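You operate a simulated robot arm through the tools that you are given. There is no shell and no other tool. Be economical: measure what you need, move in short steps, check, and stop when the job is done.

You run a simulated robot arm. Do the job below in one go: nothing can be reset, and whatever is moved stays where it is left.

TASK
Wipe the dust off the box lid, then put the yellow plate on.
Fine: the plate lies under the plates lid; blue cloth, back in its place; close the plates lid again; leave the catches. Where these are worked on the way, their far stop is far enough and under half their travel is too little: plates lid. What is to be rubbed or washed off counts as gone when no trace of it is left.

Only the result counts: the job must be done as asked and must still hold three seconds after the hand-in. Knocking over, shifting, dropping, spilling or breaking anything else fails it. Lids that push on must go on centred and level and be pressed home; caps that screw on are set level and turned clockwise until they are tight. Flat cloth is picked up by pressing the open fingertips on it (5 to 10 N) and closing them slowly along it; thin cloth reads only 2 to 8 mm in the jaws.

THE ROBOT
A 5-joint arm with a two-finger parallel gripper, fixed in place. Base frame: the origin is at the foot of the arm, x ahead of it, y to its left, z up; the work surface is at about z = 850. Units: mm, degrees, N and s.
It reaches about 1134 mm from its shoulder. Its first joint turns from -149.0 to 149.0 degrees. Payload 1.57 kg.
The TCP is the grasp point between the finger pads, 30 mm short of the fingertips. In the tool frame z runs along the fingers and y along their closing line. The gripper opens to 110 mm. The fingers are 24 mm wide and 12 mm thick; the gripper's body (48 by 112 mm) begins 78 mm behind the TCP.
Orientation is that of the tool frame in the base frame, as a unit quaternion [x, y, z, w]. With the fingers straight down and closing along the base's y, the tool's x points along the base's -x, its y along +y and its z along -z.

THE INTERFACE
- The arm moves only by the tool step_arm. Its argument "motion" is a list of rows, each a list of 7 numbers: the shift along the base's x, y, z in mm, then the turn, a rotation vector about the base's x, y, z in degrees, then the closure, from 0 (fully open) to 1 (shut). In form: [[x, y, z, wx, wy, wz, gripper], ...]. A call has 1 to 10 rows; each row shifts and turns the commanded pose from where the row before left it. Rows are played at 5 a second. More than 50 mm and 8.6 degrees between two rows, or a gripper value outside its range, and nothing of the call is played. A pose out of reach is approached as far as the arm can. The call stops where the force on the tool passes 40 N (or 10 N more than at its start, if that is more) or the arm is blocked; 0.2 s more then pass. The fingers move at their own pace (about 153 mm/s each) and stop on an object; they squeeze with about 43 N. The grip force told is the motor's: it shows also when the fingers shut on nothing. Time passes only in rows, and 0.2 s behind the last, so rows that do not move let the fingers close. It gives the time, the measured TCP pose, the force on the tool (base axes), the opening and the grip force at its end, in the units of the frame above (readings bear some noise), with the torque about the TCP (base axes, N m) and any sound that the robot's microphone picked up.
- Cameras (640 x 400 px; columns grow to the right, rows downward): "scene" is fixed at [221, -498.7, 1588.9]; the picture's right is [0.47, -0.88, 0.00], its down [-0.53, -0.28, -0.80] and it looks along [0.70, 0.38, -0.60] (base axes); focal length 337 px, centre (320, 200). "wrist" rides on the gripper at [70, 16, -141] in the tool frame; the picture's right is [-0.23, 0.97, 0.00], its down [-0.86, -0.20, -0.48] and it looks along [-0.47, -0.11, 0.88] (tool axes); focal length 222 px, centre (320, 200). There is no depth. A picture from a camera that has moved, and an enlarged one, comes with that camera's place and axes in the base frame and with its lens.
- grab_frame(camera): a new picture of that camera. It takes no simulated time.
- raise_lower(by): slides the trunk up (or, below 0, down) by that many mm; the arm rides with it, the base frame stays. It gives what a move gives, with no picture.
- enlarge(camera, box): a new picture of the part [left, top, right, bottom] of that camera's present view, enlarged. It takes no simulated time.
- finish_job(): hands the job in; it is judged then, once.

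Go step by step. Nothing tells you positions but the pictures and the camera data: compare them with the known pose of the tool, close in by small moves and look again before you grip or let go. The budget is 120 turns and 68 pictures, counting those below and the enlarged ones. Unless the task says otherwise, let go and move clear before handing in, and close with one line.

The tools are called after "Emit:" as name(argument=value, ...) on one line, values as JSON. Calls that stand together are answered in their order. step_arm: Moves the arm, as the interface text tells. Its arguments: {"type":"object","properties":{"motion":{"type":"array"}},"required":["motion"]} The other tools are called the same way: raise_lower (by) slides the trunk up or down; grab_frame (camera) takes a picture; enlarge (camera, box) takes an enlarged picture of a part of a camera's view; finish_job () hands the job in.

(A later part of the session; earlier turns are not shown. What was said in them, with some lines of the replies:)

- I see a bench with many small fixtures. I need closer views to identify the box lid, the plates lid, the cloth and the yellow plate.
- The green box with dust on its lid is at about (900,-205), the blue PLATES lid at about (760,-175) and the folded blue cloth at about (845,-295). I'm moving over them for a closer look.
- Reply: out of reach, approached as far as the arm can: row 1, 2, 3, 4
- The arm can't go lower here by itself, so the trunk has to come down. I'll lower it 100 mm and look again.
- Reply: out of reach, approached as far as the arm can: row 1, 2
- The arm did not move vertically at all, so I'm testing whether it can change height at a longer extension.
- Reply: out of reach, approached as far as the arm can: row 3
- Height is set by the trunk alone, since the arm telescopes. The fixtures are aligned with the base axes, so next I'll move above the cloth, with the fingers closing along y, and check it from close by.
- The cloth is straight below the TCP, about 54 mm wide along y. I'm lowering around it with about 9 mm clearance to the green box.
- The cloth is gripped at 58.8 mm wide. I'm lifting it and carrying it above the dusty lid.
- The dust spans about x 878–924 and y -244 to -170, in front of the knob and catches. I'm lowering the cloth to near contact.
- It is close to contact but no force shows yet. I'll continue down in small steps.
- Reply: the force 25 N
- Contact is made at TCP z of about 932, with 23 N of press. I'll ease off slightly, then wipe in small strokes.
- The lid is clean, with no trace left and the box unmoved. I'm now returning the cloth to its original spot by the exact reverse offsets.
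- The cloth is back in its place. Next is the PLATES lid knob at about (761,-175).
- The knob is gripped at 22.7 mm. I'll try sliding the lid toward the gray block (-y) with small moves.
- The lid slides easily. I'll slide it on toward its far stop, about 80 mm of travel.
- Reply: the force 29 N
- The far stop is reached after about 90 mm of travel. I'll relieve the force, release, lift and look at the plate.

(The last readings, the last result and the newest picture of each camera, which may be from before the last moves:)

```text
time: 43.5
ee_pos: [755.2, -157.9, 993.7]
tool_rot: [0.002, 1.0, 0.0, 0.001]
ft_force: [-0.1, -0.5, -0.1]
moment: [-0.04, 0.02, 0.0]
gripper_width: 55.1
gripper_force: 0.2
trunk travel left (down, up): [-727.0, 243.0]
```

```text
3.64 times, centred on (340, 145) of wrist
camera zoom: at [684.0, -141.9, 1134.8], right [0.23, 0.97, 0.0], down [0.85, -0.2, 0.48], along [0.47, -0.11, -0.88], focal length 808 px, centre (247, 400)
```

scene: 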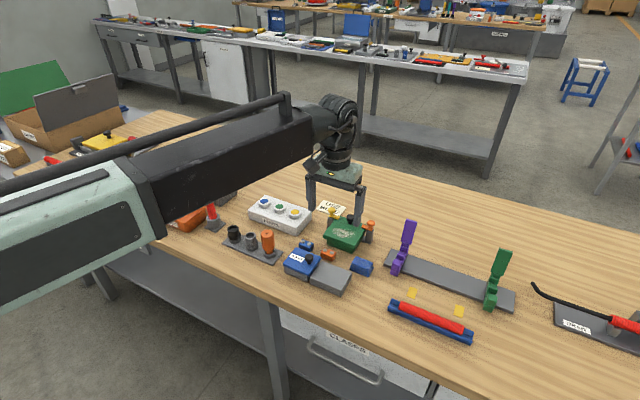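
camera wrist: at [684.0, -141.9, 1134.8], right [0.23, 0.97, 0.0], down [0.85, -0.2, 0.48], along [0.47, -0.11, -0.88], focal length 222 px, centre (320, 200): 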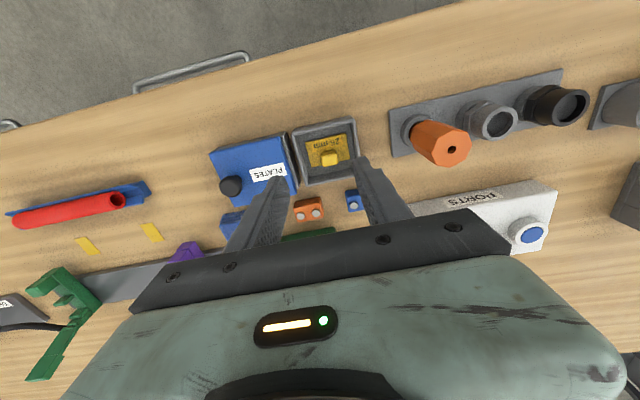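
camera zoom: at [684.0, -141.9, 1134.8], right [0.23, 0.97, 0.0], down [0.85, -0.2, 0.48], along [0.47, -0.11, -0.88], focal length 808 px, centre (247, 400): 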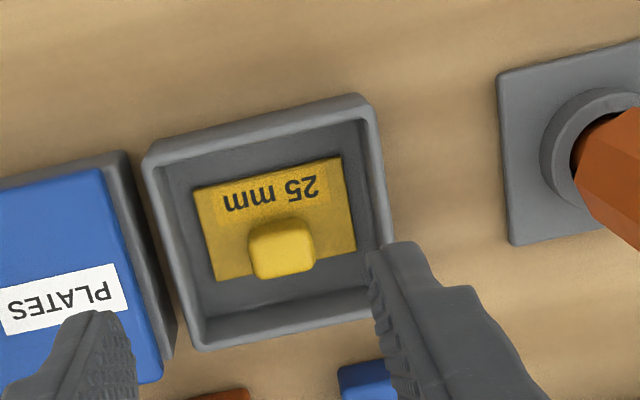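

The yellow "25 mm" plate is about 50 x 34 mm, centred near (766,-150), with a handle block about 20 mm wide. I'm moving above the handle with the opening narrowed so the fingers fit inside the box.

Emit:
step_arm(motion=[[11, 8.5, 0, 0, 0, 0, 0.66], [0, 0, 0, 0, 0, 0, 0.69], [0, 0, 0, 0, 0, 0, 0.69]])

Emit:
raise_lower(by=-65)

Emit:
enlarge(camera="wrist", box=[240, 100, 400, 220])

Emit:
enlarge(camera="scene", box=[270, 220, 340, 280])

```text
time: 44.3
ee_pos: [764.5, -148.5, 994.3]
tool_rot: [0.001, 1.0, 0.0, -0.001]
ft_force: [1.7, 0.1, -0.2]
moment: [-0.01, 0.02, 0.01]
gripper_width: 34.2
gripper_force: 0.0
trunk travel left (down, up): [-727.0, 243.0]
```

```text
time: 45.3
ee_pos: [765.1, -150.6, 930.6]
tool_rot: [0.0, 1.0, 0.0, 0.0]
ft_force: [-0.3, -0.5, -0.6]
moment: [-0.02, 0.0, 0.02]
gripper_width: 34.2
gripper_force: 0.0
trunk travel left (down, up): [-662.0, 308.0]
```

```text
3.33 times, centred on (320, 160) of wrist
camera zoom: at [694.9, -134.3, 1069.8], right [0.23, 0.97, 0.0], down [0.86, -0.2, 0.48], along [0.47, -0.11, -0.88], focal length 740 px, centre (320, 333)
```

zoom: 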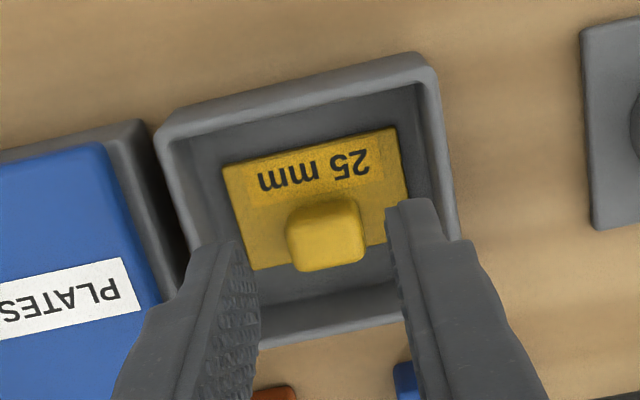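

```text
6.67 times, centred on (305, 250) of scene
camera zoom: at [221.0, -498.7, 1588.9], right [0.47, -0.88, 0.0], down [-0.53, -0.28, -0.8], along [0.7, 0.38, -0.6], focal length 2246 px, centre (420, -133)
```

zoom: 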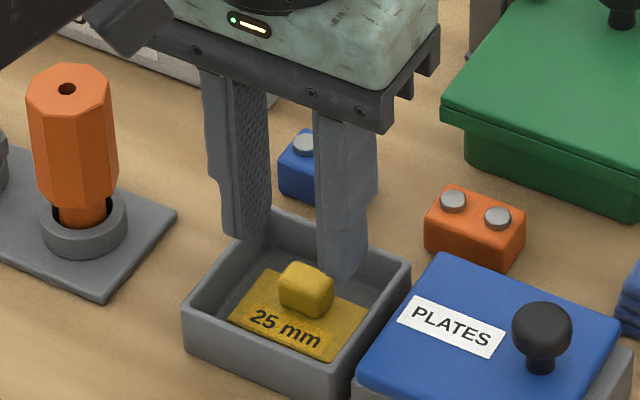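

The handle sits on the rear half of the plate, about 8 mm further in x. I'll shift and check again lower down.

Emit:
step_arm(motion=[[8, 0, 0, 0, 0, 0, 0.69], [0, 0, 0, 0, 0, 0, 0.69]])

Emit:
raise_lower(by=-18)

Emit:
enlarge(camera="wrist", box=[240, 100, 400, 220])

Emit:
enlarge(camera="scene", box=[270, 220, 340, 280])

```text
time: 45.9
ee_pos: [774.3, -149.8, 928.9]
tool_rot: [0.0, 1.0, 0.0, 0.0]
ft_force: [-0.1, 0.6, 0.1]
moment: [0.04, 0.01, 0.01]
gripper_width: 34.0
gripper_force: 0.1
trunk travel left (down, up): [-662.0, 308.0]
```

```text
time: 46.6
ee_pos: [774.8, -150.9, 911.3]
tool_rot: [0.0, 1.0, 0.0, 0.0]
ft_force: [0.3, -0.2, 0.8]
moment: [-0.03, 0.0, 0.0]
gripper_width: 34.2
gripper_force: 0.1
trunk travel left (down, up): [-644.0, 326.0]
```

```text
3.33 times, centred on (320, 160) of wrist
camera zoom: at [703.4, -134.5, 1051.7], right [0.23, 0.97, 0.0], down [0.86, -0.2, 0.48], along [0.47, -0.11, -0.88], focal length 740 px, centre (320, 333)
```

zoom: 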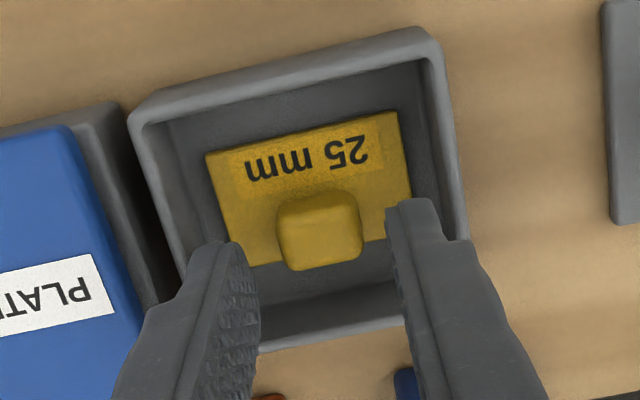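

```text
6.67 times, centred on (305, 250) of scene
camera zoom: at [221.0, -498.7, 1588.9], right [0.47, -0.88, 0.0], down [-0.53, -0.28, -0.8], along [0.7, 0.38, -0.6], focal length 2246 px, centre (420, -133)
```

zoom: 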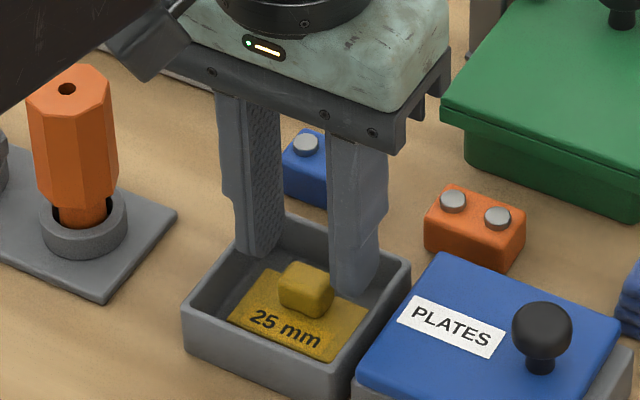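

Emit:
raise_lower(by=-17)

Emit:
enlarge(camera="scene", box=[270, 220, 340, 280])

```text
time: 47.2
ee_pos: [772.8, -150.8, 893.5]
tool_rot: [0.0, 1.0, 0.0, -0.001]
ft_force: [-0.5, 0.1, -0.4]
moment: [-0.04, 0.01, -0.01]
gripper_width: 33.9
gripper_force: 0.0
trunk travel left (down, up): [-627.0, 343.0]
```

```text
6.67 times, centred on (305, 250) of scene
camera zoom: at [221.0, -498.7, 1588.9], right [0.47, -0.88, 0.0], down [-0.53, -0.28, -0.8], along [0.7, 0.38, -0.6], focal length 2246 px, centre (420, -133)
```

zoom: 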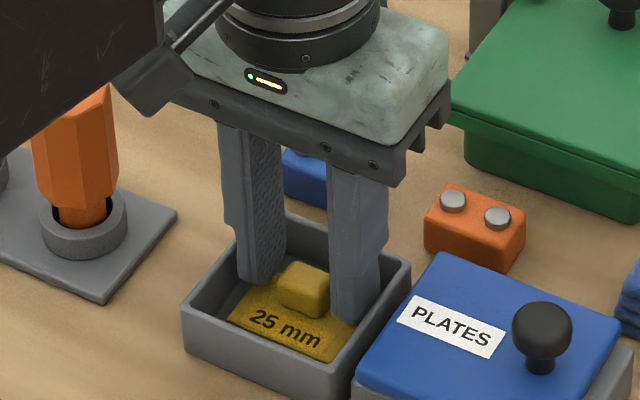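

Emit:
step_arm(motion=[[0, 0, 0, 0, 0, 0, 0.75], [0, 0, 0, 0, 0, 0, 0.8], [0, 0, 0, 0, 0, 0, 0.86], [0, 0, 0, 0, 0, 0, 0.9], [0, 0, 0, 0, 0, 0, 0.9]])

Emit:
raise_lower(by=12)

Emit:
enlarge(camera="scene", box=[270, 220, 340, 280])

```text
time: 48.4
ee_pos: [773.5, -150.2, 894.3]
tool_rot: [0.0, 1.0, 0.001, 0.0]
ft_force: [0.2, 0.3, 0.0]
moment: [0.02, 0.0, 0.0]
gripper_width: 20.2
gripper_force: 34.1
trunk travel left (down, up): [-627.0, 343.0]
```

```text
time: 49.0
ee_pos: [774.8, -149.9, 906.6]
tool_rot: [-0.001, 1.0, 0.0, -0.001]
ft_force: [-0.9, -0.6, 0.7]
moment: [-0.01, 0.03, 0.01]
gripper_width: 20.0
gripper_force: 34.0
trunk travel left (down, up): [-639.0, 331.0]
```

```text
6.67 times, centred on (305, 250) of scene
camera zoom: at [221.0, -498.7, 1588.9], right [0.47, -0.88, 0.0], down [-0.53, -0.28, -0.8], along [0.7, 0.38, -0.6], focal length 2246 px, centre (420, -133)
```

zoom: 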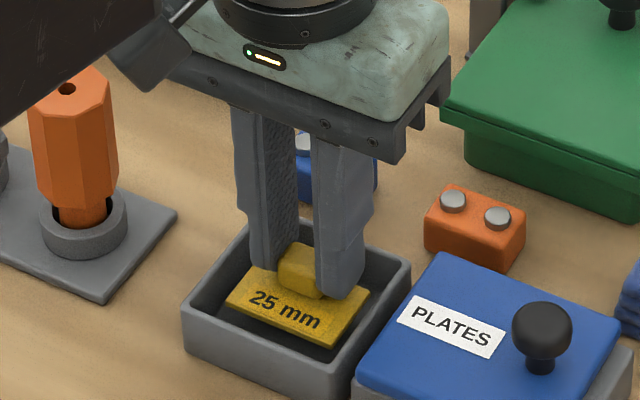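

The plate is held level by its handle, 20 mm wide. I'm carrying it up and over the cleaned spot on the green lid.

Emit:
raise_lower(by=85)

Emit:
step_arm(motion=[[26, -12, 0, 0, 0, 0, 0.9], [26, -12, 0, 0, 0, 0, 0.9], [26, -12, 0, 0, 0, 0, 0.9], [26, -13, 0, 0, 0, 0, 0.9], [26, -12, 0, 0, 0, 0, 0.9], [0, 0, 0, 0, 0, 0, 0.9]])

Emit:
raise_lower(by=-45)

Emit:
enlarge(camera="scene", box=[310, 195, 390, 260])

Emit:
grab_frame(camera="wrist")

```text
time: 50.2
ee_pos: [773.7, -150.7, 991.4]
tool_rot: [0.0, 1.0, 0.0, 0.0]
ft_force: [0.4, -0.2, 0.8]
moment: [-0.01, -0.01, 0.03]
gripper_width: 20.2
gripper_force: 33.5
trunk travel left (down, up): [-724.0, 246.0]
```

```text
time: 51.6
ee_pos: [904.8, -210.8, 992.3]
tool_rot: [0.001, 1.0, 0.0, 0.0]
ft_force: [-0.7, 0.2, -0.8]
moment: [0.01, 0.0, 0.01]
gripper_width: 20.2
gripper_force: 34.0
trunk travel left (down, up): [-724.0, 246.0]
```

```text
time: 52.5
ee_pos: [904.1, -209.9, 946.2]
tool_rot: [0.0, 1.0, 0.0, 0.0]
ft_force: [-0.1, -0.1, 0.1]
moment: [0.0, 0.04, -0.04]
gripper_width: 20.3
gripper_force: 33.0
trunk travel left (down, up): [-679.0, 291.0]
```

```text
6.15 times, centred on (350, 228) of scene
camera zoom: at [221.0, -498.7, 1588.9], right [0.47, -0.88, 0.0], down [-0.53, -0.28, -0.8], along [0.7, 0.38, -0.6], focal length 2073 px, centre (135, 31)
```

zoom: 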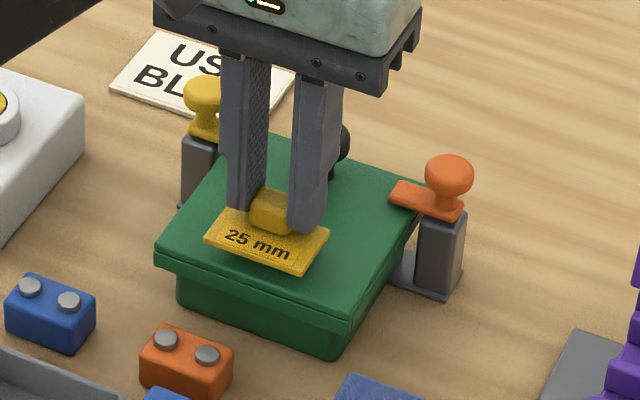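

```text
24 pictures are left
camera wrist: at [833.6, -194.8, 1086.8], right [0.23, 0.97, 0.0], down [0.86, -0.2, 0.48], along [0.47, -0.11, -0.88], focal length 222 px, centre (320, 200)
```

wrist: 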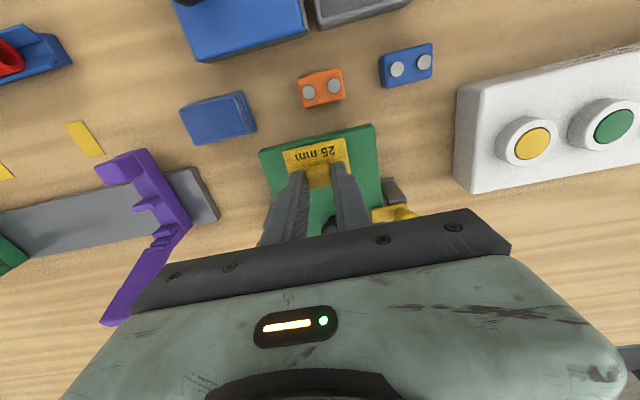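

Emit:
raise_lower(by=-6)

Emit:
raise_lower(by=-2)

Emit:
raise_lower(by=-1)

Emit:
raise_lower(by=-1)

```text
time: 53.0
ee_pos: [903.6, -211.2, 940.5]
tool_rot: [0.0, 1.0, -0.001, 0.001]
ft_force: [-0.7, 0.3, 0.1]
moment: [0.04, -0.05, 0.0]
gripper_width: 19.9
gripper_force: 33.5
trunk travel left (down, up): [-673.0, 297.0]
```

```text
time: 53.6
ee_pos: [904.6, -209.8, 936.8]
tool_rot: [0.0, 1.0, 0.001, -0.001]
ft_force: [0.6, 0.2, -0.6]
moment: [-0.01, 0.02, 0.02]
gripper_width: 20.1
gripper_force: 34.0
trunk travel left (down, up): [-671.0, 299.0]
```

```text
time: 54.1
ee_pos: [905.0, -211.5, 936.9]
tool_rot: [-0.001, 1.0, 0.0, 0.001]
ft_force: [0.1, 0.6, 0.8]
moment: [0.01, 0.01, -0.03]
gripper_width: 20.3
gripper_force: 33.7
trunk travel left (down, up): [-670.0, 300.0]
```

```text
time: 54.6
ee_pos: [903.5, -211.0, 935.6]
tool_rot: [0.001, 1.0, 0.0, 0.0]
ft_force: [0.1, -0.2, -0.9]
moment: [0.01, 0.0, 0.0]
gripper_width: 20.3
gripper_force: 33.3
trunk travel left (down, up): [-669.0, 301.0]
```

Emit:
raise_lower(by=-1)

Emit:
raise_lower(by=-1)

Emit:
raise_lower(by=-1)

Emit:
enlarge(camera="scene", box=[310, 195, 390, 260])

```text
time: 55.1
ee_pos: [904.0, -210.6, 936.1]
tool_rot: [0.0, 1.0, 0.0, -0.001]
ft_force: [-0.1, 0.2, 0.3]
moment: [-0.03, 0.01, 0.0]
gripper_width: 20.0
gripper_force: 33.5
trunk travel left (down, up): [-668.0, 302.0]
```

```text
time: 55.6
ee_pos: [903.5, -211.2, 935.8]
tool_rot: [0.0, 1.0, 0.0, -0.001]
ft_force: [2.8, -0.7, 8.9]
moment: [0.01, 0.02, 0.0]
gripper_width: 20.0
gripper_force: 33.8
trunk travel left (down, up): [-667.0, 303.0]
```

```text
time: 56.1
ee_pos: [903.2, -210.8, 935.3]
tool_rot: [0.0, 1.0, 0.0, 0.002]
ft_force: [3.4, -1.9, 18.9]
moment: [0.0, -0.01, 0.02]
gripper_width: 20.1
gripper_force: 33.5
trunk travel left (down, up): [-666.0, 304.0]
```

```text
6.15 times, centred on (350, 228) of scene
camera zoom: at [221.0, -498.7, 1588.9], right [0.47, -0.88, 0.0], down [-0.53, -0.28, -0.8], along [0.7, 0.38, -0.6], focal length 2073 px, centre (135, 31)
```

zoom: 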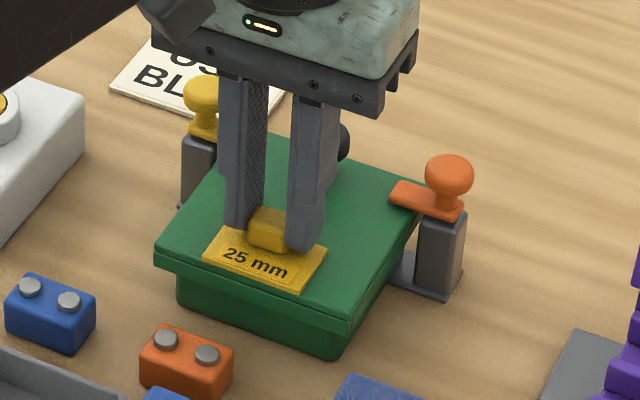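

The plate rests flat on the lid. I'll ease the press, release and lift off.

Emit:
raise_lower(by=2)

Emit:
step_arm(motion=[[0, 0, 0, 0, 0, 0, 0.78], [0, 0, 0, 0, 0, 0, 0.72], [0, 0, 0, 0, 0, 0, 0.66]])

Emit:
raise_lower(by=70)

Emit:
step_arm(motion=[[-30, -10, 0, 0, 0, 0, 0.55], [-30, -10, 0, 0, 0, 0, 0.5], [-30, -14, 0, 0, 0, 0, 0.5], [-30, -10, 0, 0, 0, 0, 0.5], [-23, -10, 0, 0, 0, 0, 0.5], [0, 0, 0, 0, 0, 0, 0.5]])

Emit:
grab_frame(camera="wrist")

Emit:
enlarge(camera="scene", box=[270, 195, 390, 300])

```text
time: 56.6
ee_pos: [903.7, -210.7, 935.0]
tool_rot: [0.001, 1.0, 0.0, 0.0]
ft_force: [0.5, 0.4, 1.5]
moment: [-0.02, 0.02, 0.02]
gripper_width: 20.3
gripper_force: 34.2
trunk travel left (down, up): [-668.0, 302.0]
```

```text
time: 57.4
ee_pos: [903.7, -211.2, 935.6]
tool_rot: [0.0, 1.0, 0.0, 0.0]
ft_force: [0.3, 0.4, -0.1]
moment: [0.0, -0.01, 0.01]
gripper_width: 37.2
gripper_force: 0.0
trunk travel left (down, up): [-668.0, 302.0]
```

```text
time: 58.5
ee_pos: [903.9, -210.4, 1005.2]
tool_rot: [0.0, 1.0, 0.0, 0.0]
ft_force: [0.2, 0.0, 0.4]
moment: [0.02, 0.05, -0.01]
gripper_width: 37.6
gripper_force: 0.1
trunk travel left (down, up): [-738.0, 232.0]
```

```text
time: 59.9
ee_pos: [761.4, -264.2, 1005.6]
tool_rot: [0.001, 1.0, 0.0, 0.0]
ft_force: [0.4, 0.1, 0.3]
moment: [-0.01, 0.05, 0.0]
gripper_width: 55.0
gripper_force: 0.1
trunk travel left (down, up): [-738.0, 232.0]
```

```text
22 pictures are left
camera wrist: at [692.0, -248.6, 1145.8], right [0.23, 0.97, 0.0], down [0.86, -0.2, 0.48], along [0.47, -0.11, -0.88], focal length 222 px, centre (320, 200)
```

wrist: 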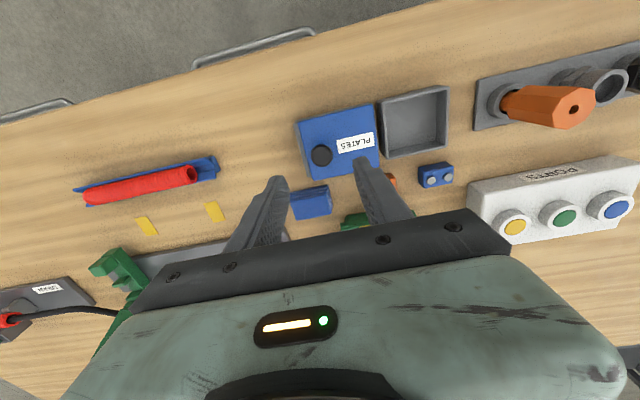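

```text
3.81 times, centred on (330, 248) of scene
camera zoom: at [221.0, -498.7, 1588.9], right [0.47, -0.88, 0.0], down [-0.53, -0.28, -0.8], along [0.7, 0.38, -0.6], focal length 1283 px, centre (282, 19)
```

zoom: 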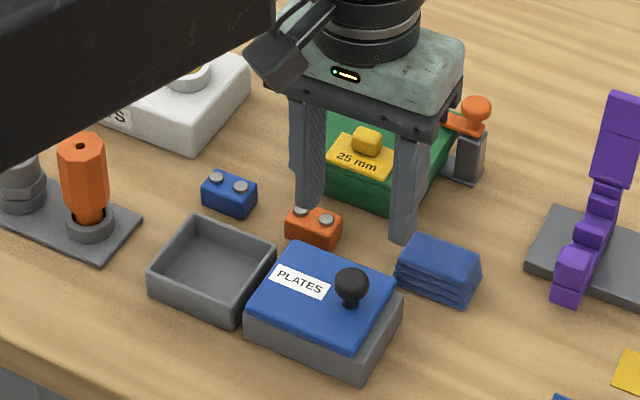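

The plate sits on the green lid, and I'm now back above the knob of the open PLATES lid. I'll lower, grip it and slide it closed by 90 mm.

Emit:
raise_lower(by=-81)

Emit:
step_arm(motion=[[0, 0, 0, 0, 0, 0, 0.6], [0, 0, 0, 0, 0, 0, 0.7], [0, 0, 0, 0, 0, 0, 0.78], [0, 0, 0, 0, 0, 0, 0.84], [0, 0, 0, 0, 0, 0, 0.84]])

Emit:
step_arm(motion=[[0, 8, 0, 0, 0, 0, 0.84], [0, 8, 0, 0, 0, 0, 0.84], [0, 8, 0, 0, 0, 0, 0.84], [0, 8, 0, 0, 0, 0, 0.84], [0, 8, 0, 0, 0, 0, 0.84], [0, 8, 0, 0, 0, 0, 0.84], [0, 8, 0, 0, 0, 0, 0.84], [0, 8, 0, 0, 0, 0, 0.84], [0, 8, 0, 0, 0, 0, 0.84], [0, 8, 0, 0, 0, 0, 0.84]])

Emit:
step_arm(motion=[[0, 4, 0, 0, 0, 0, 0.84], [0, 3, 0, 0, 0, 0, 0.84], [0, 2, 0, 0, 0, 0, 0.84], [0, 2, 0, 0, 0, 0, 0.84]])

```text
time: 61.1
ee_pos: [762.3, -265.4, 924.7]
tool_rot: [0.0, 1.0, 0.0, 0.0]
ft_force: [0.6, 0.3, 0.1]
moment: [0.01, 0.01, 0.01]
gripper_width: 55.1
gripper_force: 0.1
trunk travel left (down, up): [-657.0, 313.0]
```

```text
time: 62.3
ee_pos: [762.0, -263.2, 923.6]
tool_rot: [-0.001, 1.0, 0.0, 0.0]
ft_force: [-1.6, 6.0, -2.3]
moment: [0.14, 0.03, 0.04]
gripper_width: 22.6
gripper_force: 35.5
trunk travel left (down, up): [-657.0, 313.0]
```

```text
time: 64.5
ee_pos: [761.5, -183.9, 924.1]
tool_rot: [0.001, 1.0, 0.0, 0.0]
ft_force: [4.7, 0.6, 4.4]
moment: [-0.04, -0.14, 0.04]
gripper_width: 22.8
gripper_force: 35.1
trunk travel left (down, up): [-657.0, 313.0]
```

```text
time: 65.5
ee_pos: [761.5, -174.2, 923.7]
tool_rot: [0.001, 1.0, -0.001, 0.0]
ft_force: [4.0, -6.8, 6.7]
moment: [-0.17, -0.16, -0.02]
gripper_width: 22.8
gripper_force: 35.4
trunk travel left (down, up): [-657.0, 313.0]
```

Emit:
step_arm(motion=[[0, 1, 0, 0, 0, 0, 0.84], [0, 1, 0, 0, 0, 0, 0.84]])

Emit:
step_arm(motion=[[0, 0, 0, 0, 0, 0, 0.75], [0, 0, 0, 0, 0, 0, 0.65], [0, 0, 0, 0, 0, 0, 0.55]])

Emit:
raise_lower(by=130)

Emit:
step_arm(motion=[[-20, 30, 0, 0, 0, 0, 0.5], [-10, 40, 0, 0, 0, 0, 0.5], [0, 40, 0, 0, 0, 0, 0.5], [0, 40, 0, 0, 0, 0, 0.5], [0, 0, 0, 0, 0, 0, 0.5]])

Emit:
enlarge(camera="scene", box=[260, 190, 400, 300])

Emit:
grab_frame(camera="scene")

```text
time: 66.1
ee_pos: [762.2, -174.5, 925.6]
tool_rot: [0.002, 1.0, 0.0, 0.001]
ft_force: [9.5, -20.8, 10.7]
moment: [-0.42, 0.1, -0.05]
gripper_width: 22.9
gripper_force: 35.6
trunk travel left (down, up): [-657.0, 313.0]
```

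```text
time: 66.9
ee_pos: [762.0, -171.5, 923.4]
tool_rot: [0.001, 1.0, 0.0, 0.001]
ft_force: [0.5, 0.0, 0.3]
moment: [0.0, 0.01, -0.01]
gripper_width: 49.5
gripper_force: 0.1
trunk travel left (down, up): [-657.0, 313.0]
```

```text
time: 68.5
ee_pos: [761.2, -170.4, 1054.0]
tool_rot: [0.001, 1.0, 0.0, 0.0]
ft_force: [-0.3, -0.5, 0.1]
moment: [-0.02, -0.01, -0.03]
gripper_width: 49.7
gripper_force: 0.1
trunk travel left (down, up): [-787.0, 183.0]
```

```text
time: 69.7
ee_pos: [732.3, -18.9, 1055.0]
tool_rot: [0.0, 1.0, 0.0, -0.001]
ft_force: [0.2, 0.0, 0.0]
moment: [0.01, -0.01, -0.04]
gripper_width: 54.8
gripper_force: 0.1
trunk travel left (down, up): [-787.0, 183.0]
```

```text
3.64 times, centred on (330, 245) of scene
camera zoom: at [221.0, -498.7, 1588.9], right [0.47, -0.88, 0.0], down [-0.53, -0.28, -0.8], along [0.7, 0.38, -0.6], focal length 1225 px, centre (284, 36)
```

zoom: 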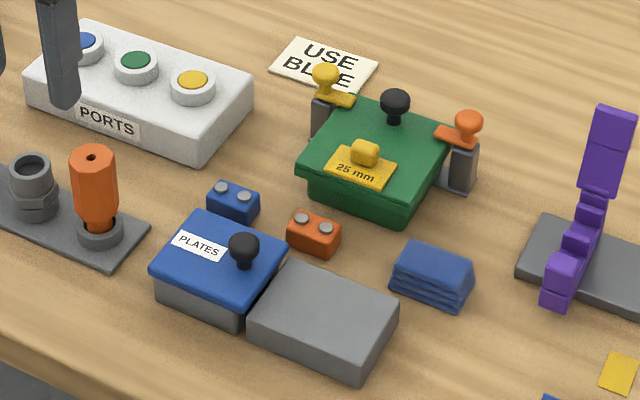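

```text
19 pictures are left
```

scene: 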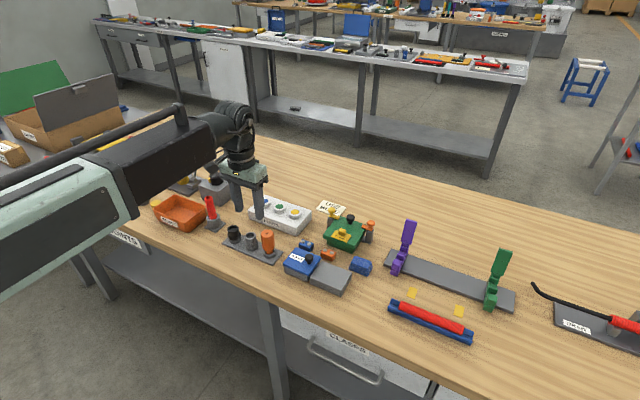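

Everything looks right: the lid is clean with the yellow plate on it, the cloth is back, the PLATES lid is shut, the catches are untouched and the arm is clear.

Emit:
finish_job()

```text
The job is handed in.
```

The dust is wiped off the green box lid and the yellow "25 mm" plate lies flat on it. The blue cloth is back within about 2 mm of where it was, the plates lid is closed to its stop, and the catches were not touched.
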